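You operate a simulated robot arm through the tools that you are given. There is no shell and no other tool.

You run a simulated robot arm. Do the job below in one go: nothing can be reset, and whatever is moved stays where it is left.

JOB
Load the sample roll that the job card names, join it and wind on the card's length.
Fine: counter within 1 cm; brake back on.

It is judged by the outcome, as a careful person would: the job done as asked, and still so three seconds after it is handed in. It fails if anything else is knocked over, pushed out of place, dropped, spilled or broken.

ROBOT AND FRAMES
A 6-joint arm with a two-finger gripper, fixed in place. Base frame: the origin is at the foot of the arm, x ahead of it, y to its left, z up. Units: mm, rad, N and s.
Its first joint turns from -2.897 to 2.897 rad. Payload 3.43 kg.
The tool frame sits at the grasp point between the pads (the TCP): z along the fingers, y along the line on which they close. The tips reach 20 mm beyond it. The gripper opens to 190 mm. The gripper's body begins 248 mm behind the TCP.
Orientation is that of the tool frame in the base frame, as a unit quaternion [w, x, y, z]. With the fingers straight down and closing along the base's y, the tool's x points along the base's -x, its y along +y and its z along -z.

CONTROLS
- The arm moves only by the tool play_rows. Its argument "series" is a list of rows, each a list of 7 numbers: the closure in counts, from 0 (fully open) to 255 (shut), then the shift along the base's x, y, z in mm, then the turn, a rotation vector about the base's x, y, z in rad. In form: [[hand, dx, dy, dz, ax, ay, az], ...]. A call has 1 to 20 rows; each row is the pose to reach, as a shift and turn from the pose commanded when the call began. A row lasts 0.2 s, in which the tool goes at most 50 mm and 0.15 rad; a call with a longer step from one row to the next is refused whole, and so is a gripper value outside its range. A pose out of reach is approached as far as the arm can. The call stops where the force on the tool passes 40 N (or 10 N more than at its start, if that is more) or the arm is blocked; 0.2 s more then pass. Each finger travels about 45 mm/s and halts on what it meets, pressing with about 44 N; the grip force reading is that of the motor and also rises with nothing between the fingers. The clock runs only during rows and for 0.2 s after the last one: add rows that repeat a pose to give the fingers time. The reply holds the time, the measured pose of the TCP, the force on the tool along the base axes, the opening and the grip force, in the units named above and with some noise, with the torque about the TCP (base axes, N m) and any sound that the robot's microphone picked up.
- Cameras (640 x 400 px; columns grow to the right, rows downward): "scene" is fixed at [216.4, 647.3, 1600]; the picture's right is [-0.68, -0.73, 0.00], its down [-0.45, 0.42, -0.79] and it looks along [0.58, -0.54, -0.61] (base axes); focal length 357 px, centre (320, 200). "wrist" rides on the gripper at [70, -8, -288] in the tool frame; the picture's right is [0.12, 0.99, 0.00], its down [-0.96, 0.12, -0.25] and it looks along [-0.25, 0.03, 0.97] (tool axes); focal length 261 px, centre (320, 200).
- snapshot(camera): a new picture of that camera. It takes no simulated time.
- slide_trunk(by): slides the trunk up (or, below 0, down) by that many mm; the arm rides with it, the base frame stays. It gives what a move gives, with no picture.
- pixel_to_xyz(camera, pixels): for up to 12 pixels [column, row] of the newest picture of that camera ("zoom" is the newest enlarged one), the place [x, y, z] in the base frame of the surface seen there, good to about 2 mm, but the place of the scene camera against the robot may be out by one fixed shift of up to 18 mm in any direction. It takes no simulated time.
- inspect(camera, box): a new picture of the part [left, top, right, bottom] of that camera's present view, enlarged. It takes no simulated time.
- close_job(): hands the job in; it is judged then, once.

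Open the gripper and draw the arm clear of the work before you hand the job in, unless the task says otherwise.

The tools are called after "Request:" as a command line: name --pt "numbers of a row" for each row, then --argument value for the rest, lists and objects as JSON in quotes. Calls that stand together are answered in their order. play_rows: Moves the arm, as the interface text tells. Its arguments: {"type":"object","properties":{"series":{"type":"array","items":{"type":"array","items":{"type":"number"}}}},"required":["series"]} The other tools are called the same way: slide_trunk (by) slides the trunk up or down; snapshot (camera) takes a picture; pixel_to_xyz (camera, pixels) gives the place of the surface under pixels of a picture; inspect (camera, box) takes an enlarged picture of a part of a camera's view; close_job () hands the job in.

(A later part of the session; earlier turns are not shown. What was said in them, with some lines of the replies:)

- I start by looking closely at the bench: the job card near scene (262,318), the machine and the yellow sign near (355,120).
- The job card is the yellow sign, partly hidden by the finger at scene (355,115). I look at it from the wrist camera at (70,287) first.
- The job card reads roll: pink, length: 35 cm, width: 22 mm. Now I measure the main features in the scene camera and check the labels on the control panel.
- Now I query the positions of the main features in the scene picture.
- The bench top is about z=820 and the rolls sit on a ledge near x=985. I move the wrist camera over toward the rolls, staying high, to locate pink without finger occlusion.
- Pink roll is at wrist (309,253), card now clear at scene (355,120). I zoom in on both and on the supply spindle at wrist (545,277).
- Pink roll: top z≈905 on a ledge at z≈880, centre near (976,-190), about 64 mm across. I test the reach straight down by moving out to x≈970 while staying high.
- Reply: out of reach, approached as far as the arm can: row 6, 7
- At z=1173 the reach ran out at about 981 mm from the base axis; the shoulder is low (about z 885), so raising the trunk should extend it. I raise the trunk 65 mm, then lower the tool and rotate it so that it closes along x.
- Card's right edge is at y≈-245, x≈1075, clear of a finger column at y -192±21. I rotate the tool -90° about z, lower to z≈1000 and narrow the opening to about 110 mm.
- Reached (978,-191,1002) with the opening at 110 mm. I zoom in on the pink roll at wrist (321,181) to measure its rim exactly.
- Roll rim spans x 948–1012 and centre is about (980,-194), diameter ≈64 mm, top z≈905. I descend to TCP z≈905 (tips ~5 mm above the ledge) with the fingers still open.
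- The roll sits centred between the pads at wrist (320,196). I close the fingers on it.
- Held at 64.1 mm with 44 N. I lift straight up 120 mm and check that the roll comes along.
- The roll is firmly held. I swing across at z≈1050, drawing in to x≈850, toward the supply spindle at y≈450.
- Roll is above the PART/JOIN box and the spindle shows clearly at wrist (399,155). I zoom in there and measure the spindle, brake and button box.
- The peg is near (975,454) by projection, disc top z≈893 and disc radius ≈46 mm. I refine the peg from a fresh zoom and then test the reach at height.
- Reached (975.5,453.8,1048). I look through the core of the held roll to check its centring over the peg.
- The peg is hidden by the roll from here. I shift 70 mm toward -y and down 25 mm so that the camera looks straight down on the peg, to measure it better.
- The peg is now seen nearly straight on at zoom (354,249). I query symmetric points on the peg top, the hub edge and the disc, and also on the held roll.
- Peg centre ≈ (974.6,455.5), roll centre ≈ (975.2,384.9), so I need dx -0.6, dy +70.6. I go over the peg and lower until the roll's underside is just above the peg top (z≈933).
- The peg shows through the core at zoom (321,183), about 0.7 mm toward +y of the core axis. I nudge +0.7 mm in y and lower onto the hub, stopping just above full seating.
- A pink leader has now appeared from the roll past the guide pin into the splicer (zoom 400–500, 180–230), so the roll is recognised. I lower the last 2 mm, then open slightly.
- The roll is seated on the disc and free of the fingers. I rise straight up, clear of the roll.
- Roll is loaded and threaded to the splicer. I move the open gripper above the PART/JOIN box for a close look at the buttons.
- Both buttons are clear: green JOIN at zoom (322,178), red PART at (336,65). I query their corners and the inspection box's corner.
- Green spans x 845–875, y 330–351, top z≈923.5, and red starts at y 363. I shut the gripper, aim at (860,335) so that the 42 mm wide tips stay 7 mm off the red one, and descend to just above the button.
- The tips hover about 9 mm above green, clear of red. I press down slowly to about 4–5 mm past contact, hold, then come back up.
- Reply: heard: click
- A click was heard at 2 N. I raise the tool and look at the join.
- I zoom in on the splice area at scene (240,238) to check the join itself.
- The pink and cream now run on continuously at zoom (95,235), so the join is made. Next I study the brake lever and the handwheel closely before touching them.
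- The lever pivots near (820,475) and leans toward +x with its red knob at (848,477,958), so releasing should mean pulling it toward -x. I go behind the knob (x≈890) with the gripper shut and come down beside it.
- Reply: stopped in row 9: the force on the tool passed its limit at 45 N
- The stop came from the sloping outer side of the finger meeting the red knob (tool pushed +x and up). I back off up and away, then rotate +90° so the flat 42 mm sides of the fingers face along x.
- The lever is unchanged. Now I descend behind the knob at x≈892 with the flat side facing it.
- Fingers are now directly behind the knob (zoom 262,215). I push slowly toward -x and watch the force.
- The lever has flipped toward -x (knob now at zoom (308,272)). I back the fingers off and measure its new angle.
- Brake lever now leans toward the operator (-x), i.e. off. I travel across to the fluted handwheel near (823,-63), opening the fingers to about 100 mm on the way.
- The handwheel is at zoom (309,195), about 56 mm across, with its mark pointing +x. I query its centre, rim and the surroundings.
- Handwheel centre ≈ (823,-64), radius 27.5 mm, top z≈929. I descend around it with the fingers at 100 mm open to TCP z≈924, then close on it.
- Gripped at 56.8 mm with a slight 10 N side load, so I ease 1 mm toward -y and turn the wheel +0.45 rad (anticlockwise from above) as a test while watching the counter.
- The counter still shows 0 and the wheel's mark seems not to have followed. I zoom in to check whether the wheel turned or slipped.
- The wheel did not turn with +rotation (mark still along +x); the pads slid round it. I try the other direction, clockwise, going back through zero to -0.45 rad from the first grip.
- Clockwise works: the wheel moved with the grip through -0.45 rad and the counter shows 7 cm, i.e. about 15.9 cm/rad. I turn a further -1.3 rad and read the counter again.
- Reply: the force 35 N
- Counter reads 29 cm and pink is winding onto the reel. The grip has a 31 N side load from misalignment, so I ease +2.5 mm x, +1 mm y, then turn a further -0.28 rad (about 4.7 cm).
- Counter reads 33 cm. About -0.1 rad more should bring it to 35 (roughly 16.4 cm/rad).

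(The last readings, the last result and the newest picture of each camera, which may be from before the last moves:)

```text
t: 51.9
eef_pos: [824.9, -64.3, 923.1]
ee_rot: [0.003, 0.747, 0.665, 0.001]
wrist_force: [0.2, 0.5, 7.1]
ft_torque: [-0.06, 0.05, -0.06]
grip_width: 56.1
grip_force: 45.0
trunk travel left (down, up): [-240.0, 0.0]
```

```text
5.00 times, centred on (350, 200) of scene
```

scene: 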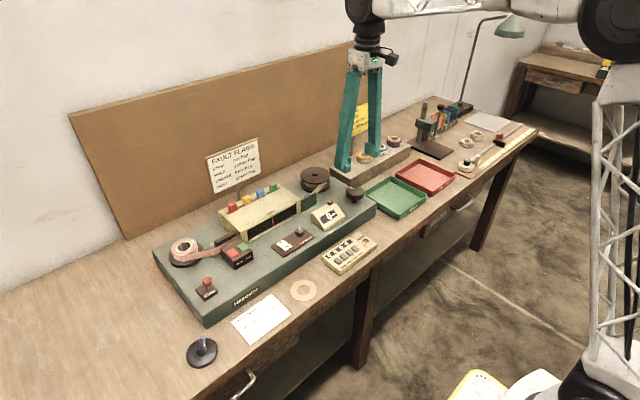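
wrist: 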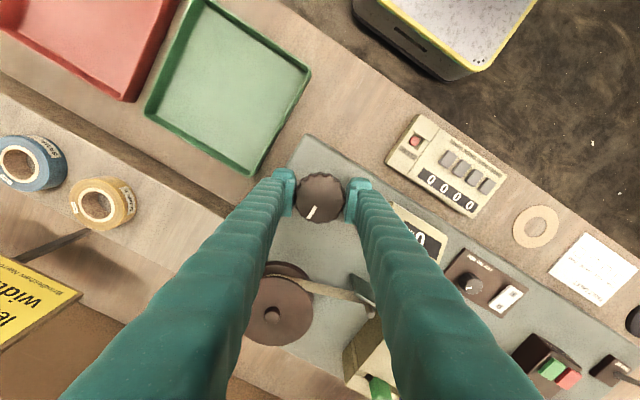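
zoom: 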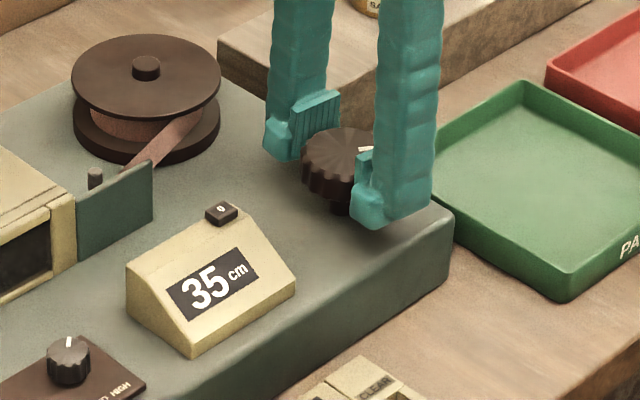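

The counter reads 35 cm. I open the fingers and rise straight up, then recheck.

Request:
play_rows --pt "200 0 0 0 0 0 0" --pt "134 0 0 0 0 0 0" --pt "134 0 0 0 0 0 0" --pt "134 0 0 0 0 0 0" --pt "134 0 0 20 0 0 0" --pt "134 0 0 50 0 0 0" --pt "134 0 0 90 0 0 0" --pt "134 0 0 130 0 0 0" --pt "134 0 0 130 0 0 0"

Request:
inspect --camera "scene" --box '[300, 160, 400, 240]'

Request:
snapshot --camera "scene"

```text
t: 53.9
eef_pos: [825.0, -65.2, 1054.1]
ee_rot: [0.003, 0.746, 0.666, 0.002]
wrist_force: [-0.6, 0.0, 0.8]
ft_torque: [0.0, -0.05, -0.02]
grip_width: 90.2
grip_force: 0.0
trunk travel left (down, up): [-240.0, 0.0]
```

```text
5.00 times, centred on (350, 200) of scene
```

zoom: 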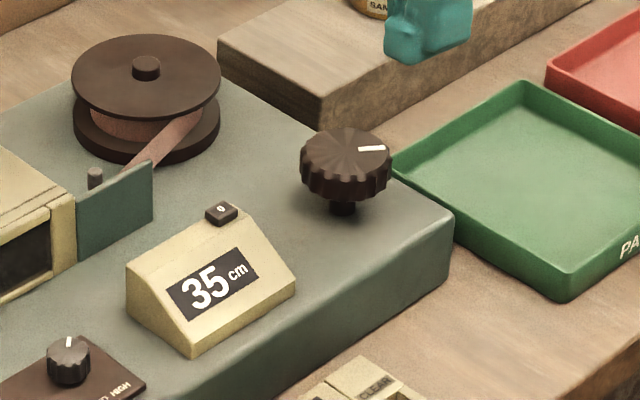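

```text
taken
```

scene: 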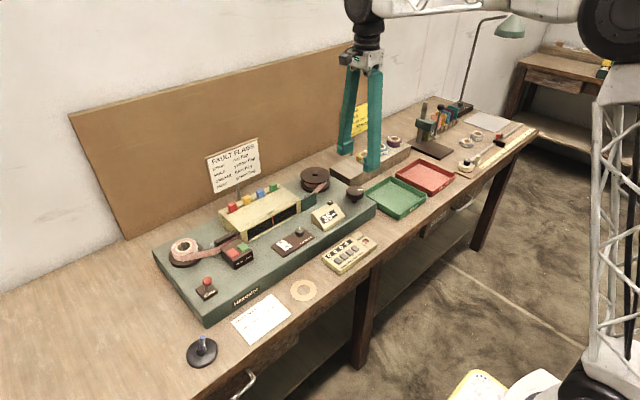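

Counter holds at 35. Now the brake: I travel back with the gripper shut, turning +1.684 rad so that the flat sides face x, to (754,477) on the operator side of the lever, staying high.

Request:
play_rows --pt "134 -5.5 41.7 0 0 0 0.1295" --pt "134 -11 83.4 0 0 0 0.259" --pt "160 -16.5 125.1 0 0 0 0.3885" --pt "190 -22 166.8 0 0 0 0.518" --pt "220 -27.5 208.5 0 0 0 0.6475" --pt "255 -33 250.2 0 0 0 0.777" --pt "255 -38.5 291.9 0 0 0 0.9065" --pt "255 -44 333.6 0 0 0 1.036" --pt "255 -49.5 375.3 0 0 0 1.1655" --pt "255 -55 417 0 0 0 1.295" --pt "255 -60.5 458.7 0 0 0 1.4245" --pt "255 -66 500.4 0 0 0 1.554" --pt "255 -71.5 542 0 0 0 1.684" --pt "255 -71.5 542 0 0 0 1.684"

Request:
snapshot --camera "wrist"

Request:
snapshot --camera "scene"

```text
t: 56.9
eef_pos: [753.6, 478.0, 1054.0]
ee_rot: [0.001, 0.001, 1.0, 0.003]
wrist_force: [-0.1, -0.2, -0.1]
ft_torque: [-0.03, 0.06, 0.01]
grip_width: 0.0
grip_force: 34.5
trunk travel left (down, up): [-240.0, 0.0]
```

```text
taken
```

wrist: 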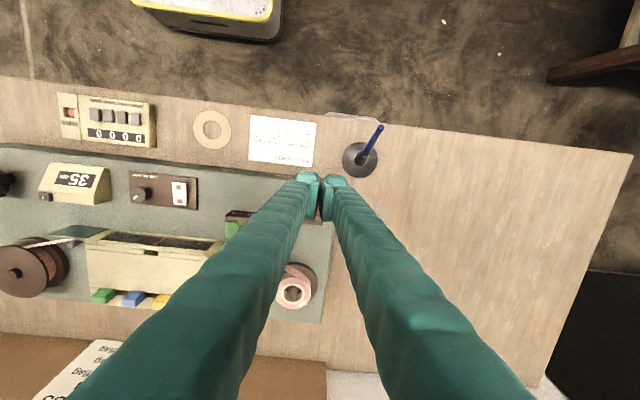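

```text
taken
```

scene: 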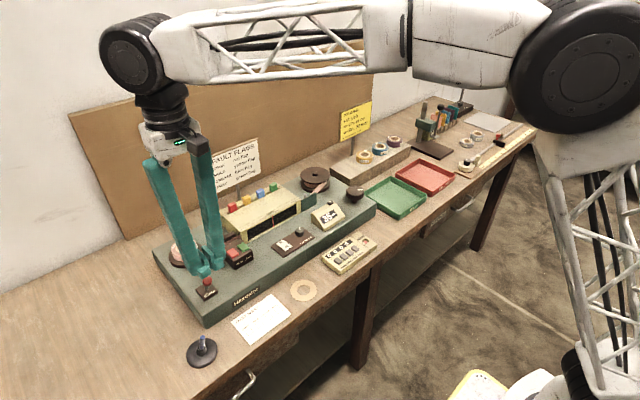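

The pen holder is at wrist (360,158), near my descent path, so I check its position first.

Request:
pixel_to_xyz --camera "wrist" --pixels '[[360, 160], [380, 127], [370, 143], [343, 160], [376, 162], [300, 250], [340, 250]]'

```text
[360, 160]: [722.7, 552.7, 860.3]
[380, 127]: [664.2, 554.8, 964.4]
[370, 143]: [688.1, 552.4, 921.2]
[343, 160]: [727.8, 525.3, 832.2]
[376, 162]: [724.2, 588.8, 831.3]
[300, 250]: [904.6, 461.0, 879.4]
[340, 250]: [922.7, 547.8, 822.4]
```

The pen stays at y≈553 with x<725, well clear of fingers at (754,477). I descend to z≈952 on the operator side of the lever.

Request:
play_rows --pt "255 0 -1 -30 0 0 0" --pt "255 0 -1 -60 0 0 0" --pt "255 0 -1 -82 0 0 0" --pt "255 0 -1 -95 0 0 0" --pt "255 0 -1 -102 0 0 0" --pt "255 0 -1 -102 0 0 0"

Request:
inspect --camera "scene" --box '[160, 220, 260, 310]'

Request:
snapshot --camera "wrist"

```text
t: 58.3
eef_pos: [753.5, 477.7, 951.9]
ee_rot: [0.0, 0.002, 1.0, 0.003]
wrist_force: [0.2, -0.3, -0.1]
ft_torque: [-0.02, -0.02, -0.03]
grip_width: 0.0
grip_force: 34.3
trunk travel left (down, up): [-240.0, 0.0]
```

```text
4.44 times, centred on (210, 265) of scene
```

zoom: 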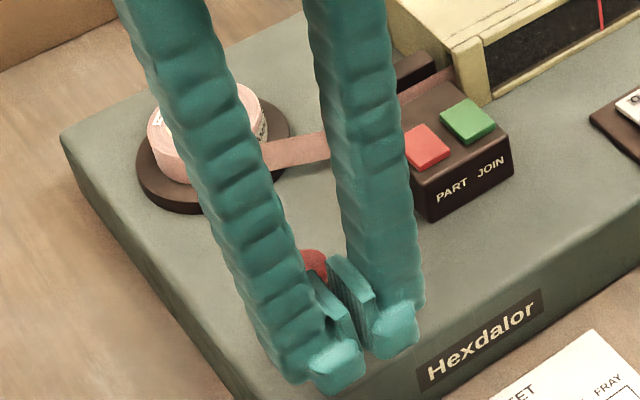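

```text
taken
```

wrist: 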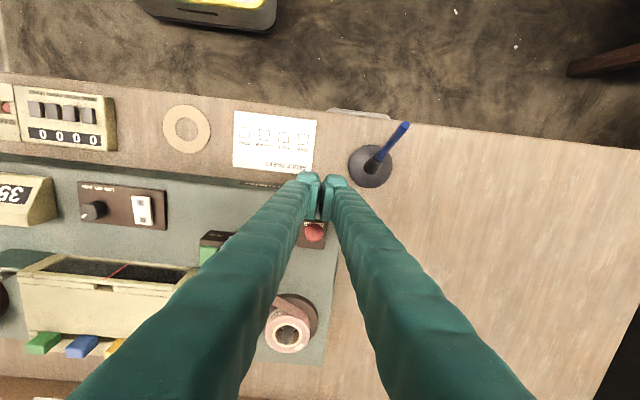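

The knob sits right in front of the fingers at wrist (314,232). I push slowly toward +x to flip the lever back on.

Request:
play_rows --pt "255 7 0 0 0 0 0" --pt "255 14 0 0 0 0 0" --pt "255 20 0 0 0 0 0" --pt "255 26 0 0 0 0 0" --pt "255 32 0 0 0 0 0" --pt "255 38 0 0 0 0 0" --pt "255 44 0 0 0 0 0" --pt "255 48 0 0 0 0 0"

Request:
snapshot --camera "wrist"

Request:
inspect --camera "scene" --box '[160, 220, 260, 310]'

```text
t: 60.1
eef_pos: [801.6, 478.5, 951.8]
ee_rot: [0.0, 0.001, 1.0, 0.002]
wrist_force: [-0.1, -0.3, -0.3]
ft_torque: [0.04, -0.02, 0.0]
grip_width: 0.1
grip_force: 34.3
trunk travel left (down, up): [-240.0, 0.0]
```

```text
taken
```

wrist: 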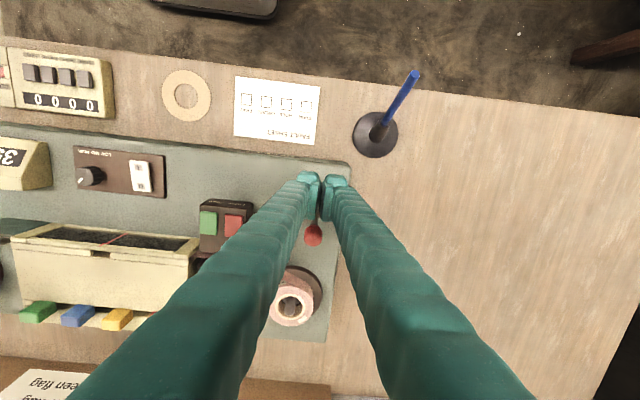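

```text
4.44 times, centred on (210, 265) of scene
```

zoom: 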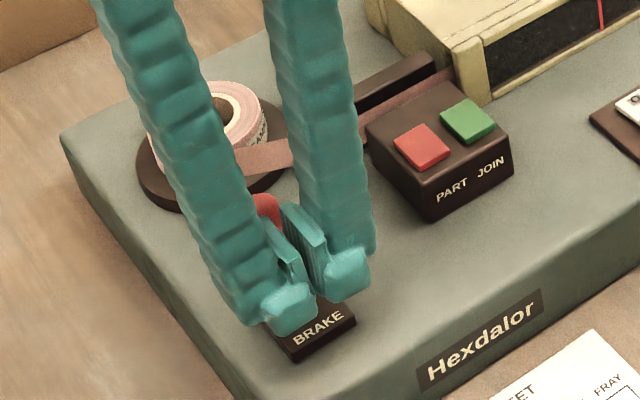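

The lever has flipped to +x again (knob at zoom (265,208)). I back off toward -x, rise and check the lever and counter.

Request:
play_rows --pt "255 -10 0 0 0 0 0" --pt "255 -30 0 0 0 0 0" --pt "255 -40 0 20 0 0 0" --pt "255 -45 0 60 0 0 0" --pt "255 -60 0 100 0 0 0" --pt "255 -90 0 130 0 0 0" --pt "255 -130 0 150 0 0 0" --pt "200 -170 0 160 0 0 0" --pt "150 -210 0 170 0 0 0" --pt "100 -250 0 180 0 0 0" --pt "60 -280 0 190 0 0 0" --pt "0 -300 0 200 0 0 0" --pt "0 -300 0 200 0 0 0" --pt "0 -300 0 200 0 0 0" --pt "0 -300 0 200 0 0 0"

Request:
snapshot --camera "scene"

Request:
inspect --camera "scene" --box '[150, 210, 270, 310]'

Request:
inspect --camera "scene" --box '[270, 160, 390, 280]'

Request:
snapshot --camera "wrist"

```text
t: 63.3
eef_pos: [502.2, 477.5, 1151.1]
ee_rot: [0.001, 0.0, 1.0, 0.002]
wrist_force: [-0.5, 0.4, 0.3]
ft_torque: [-0.03, 0.04, 0.02]
grip_width: 155.4
grip_force: 0.1
trunk travel left (down, up): [-240.0, 0.0]
```

```text
taken
```

scene: 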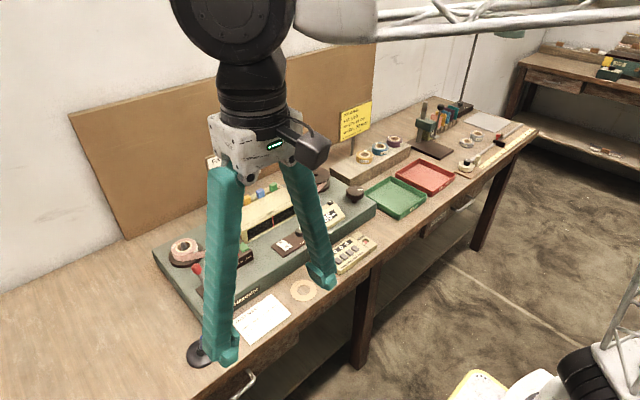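

```text
4.00 times, centred on (210, 260) of scene
```

zoom: 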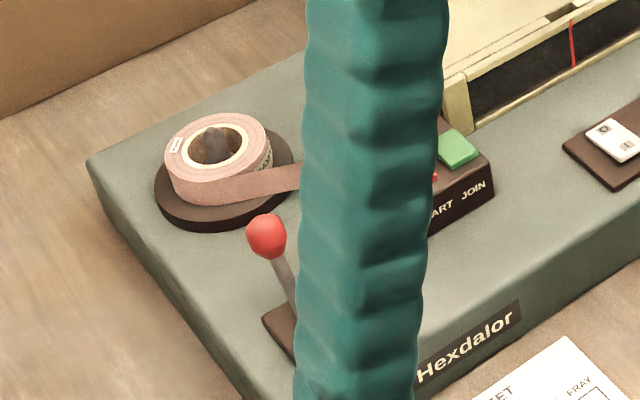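

```text
3.33 times, centred on (330, 220) of scene
```

zoom: 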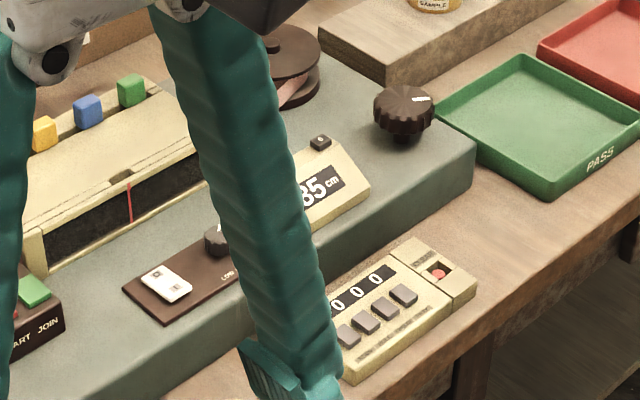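

```text
taken
```

wrist: 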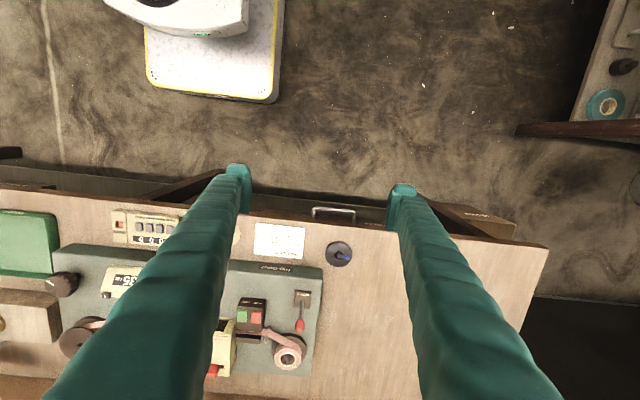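

The arm is in the camera's way. I swing it to y≈-200 at x≈500 for an unobstructed final check.

Request:
play_rows --pt "0 0 -45 0 0 0 0" --pt "0 0 -90 0 0 0 0" --pt "0 0 -135 0 0 0 0" --pt "0 0 -180 0 0 0 0" --pt "0 0 -225 0 0 0 0" --pt "0 0 -270 0 0 0 0" --pt "0 0 -315 0 0 0 0" --pt "0 0 -360 0 0 0 0" --pt "0 0 -405 0 0 0 0" --pt "0 0 -450 0 0 0 0" --pt "0 0 -495 0 0 0 0" --pt "0 0 -540 0 0 0 0" --pt "0 0 -585 0 0 0 0" --pt "0 0 -630 0 0 0 0" --pt "0 0 -675 0 0 0 0" --pt "0 0 -675 0 0 0 0"

Request:
snapshot --camera "scene"

Request:
inspect --camera "scene" --box '[150, 200, 270, 310]'

Request:
inspect --camera "scene" --box '[270, 150, 390, 280]'

```text
t: 66.7
eef_pos: [501.2, -197.4, 1151.1]
ee_rot: [0.001, 0.001, 1.0, 0.003]
wrist_force: [0.3, 1.1, 0.2]
ft_torque: [-0.04, 0.04, -0.01]
grip_width: 190.1
grip_force: 0.1
trunk travel left (down, up): [-240.0, 0.0]
```

```text
taken
```

scene: 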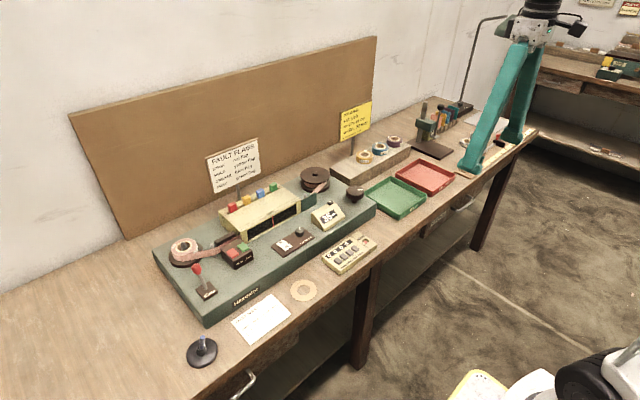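

```text
3.64 times, centred on (210, 255) of scene
```

zoom: 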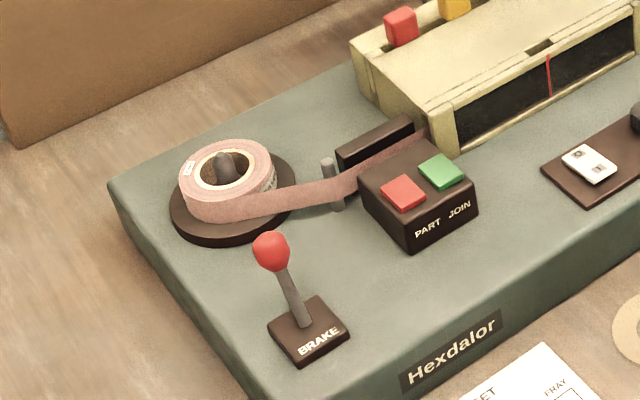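

```text
3.08 times, centred on (330, 215) of scene
```

zoom: 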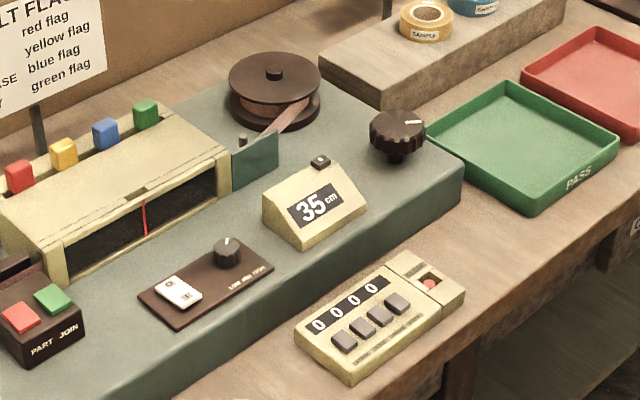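

Everything checks out visually: counter 35 cm, roll joined, motor switch untouched. I confirm that the brake knob is back at its original place (scene (197,268) read [837.8,472.8,943] at the start).

Request:
pixel_to_xyz --camera "scene" --pixels '[[197, 268], [196, 270], [209, 291], [186, 246]]'

Request:
inspect --camera "scene" --box '[310, 195, 350, 235]'

```text
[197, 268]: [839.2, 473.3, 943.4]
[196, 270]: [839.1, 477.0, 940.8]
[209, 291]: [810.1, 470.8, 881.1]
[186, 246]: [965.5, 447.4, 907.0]
```

```text
10.00 times, centred on (330, 215) of scene
```

zoom: 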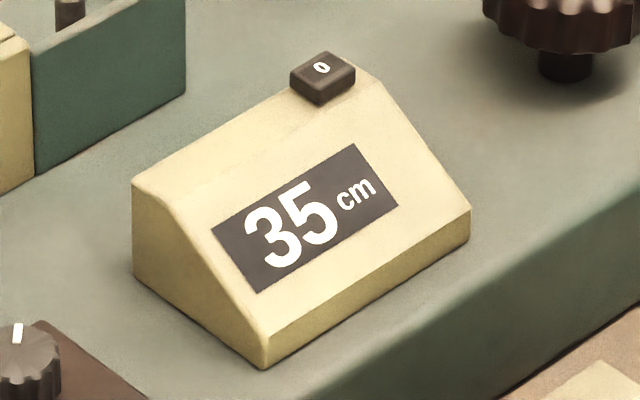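

The brake knob is back at [839,473,943], its starting position, and the counter reads 35 cm. The gripper is open and the arm is clear, so I hand the job in.

Request:
close_job

```text
The job is handed in.
```

The job is handed in. The pink roll named on the job card is on the supply spindle and joined to the ribbon already in the machine. The card's 35 cm is wound on.

- **Counter:** it read 35 cm after I let go of the handwheel, and still did at the last check before hand-in.
- **Brake:** I released it for winding, then pushed it back on. The lever measured within about 2 mm of its starting position.
- **Winding:** I used the handwheel and left the motor switch and speed knob alone.
- **Contact:** a finger bumped the brake lever's red knob on my first approach, and the arm stopped at 45 N. The lever did not move. I saw nothing else displaced.

I did not check the card's 22 mm width. The roll itself measured about 25 mm across, core included.
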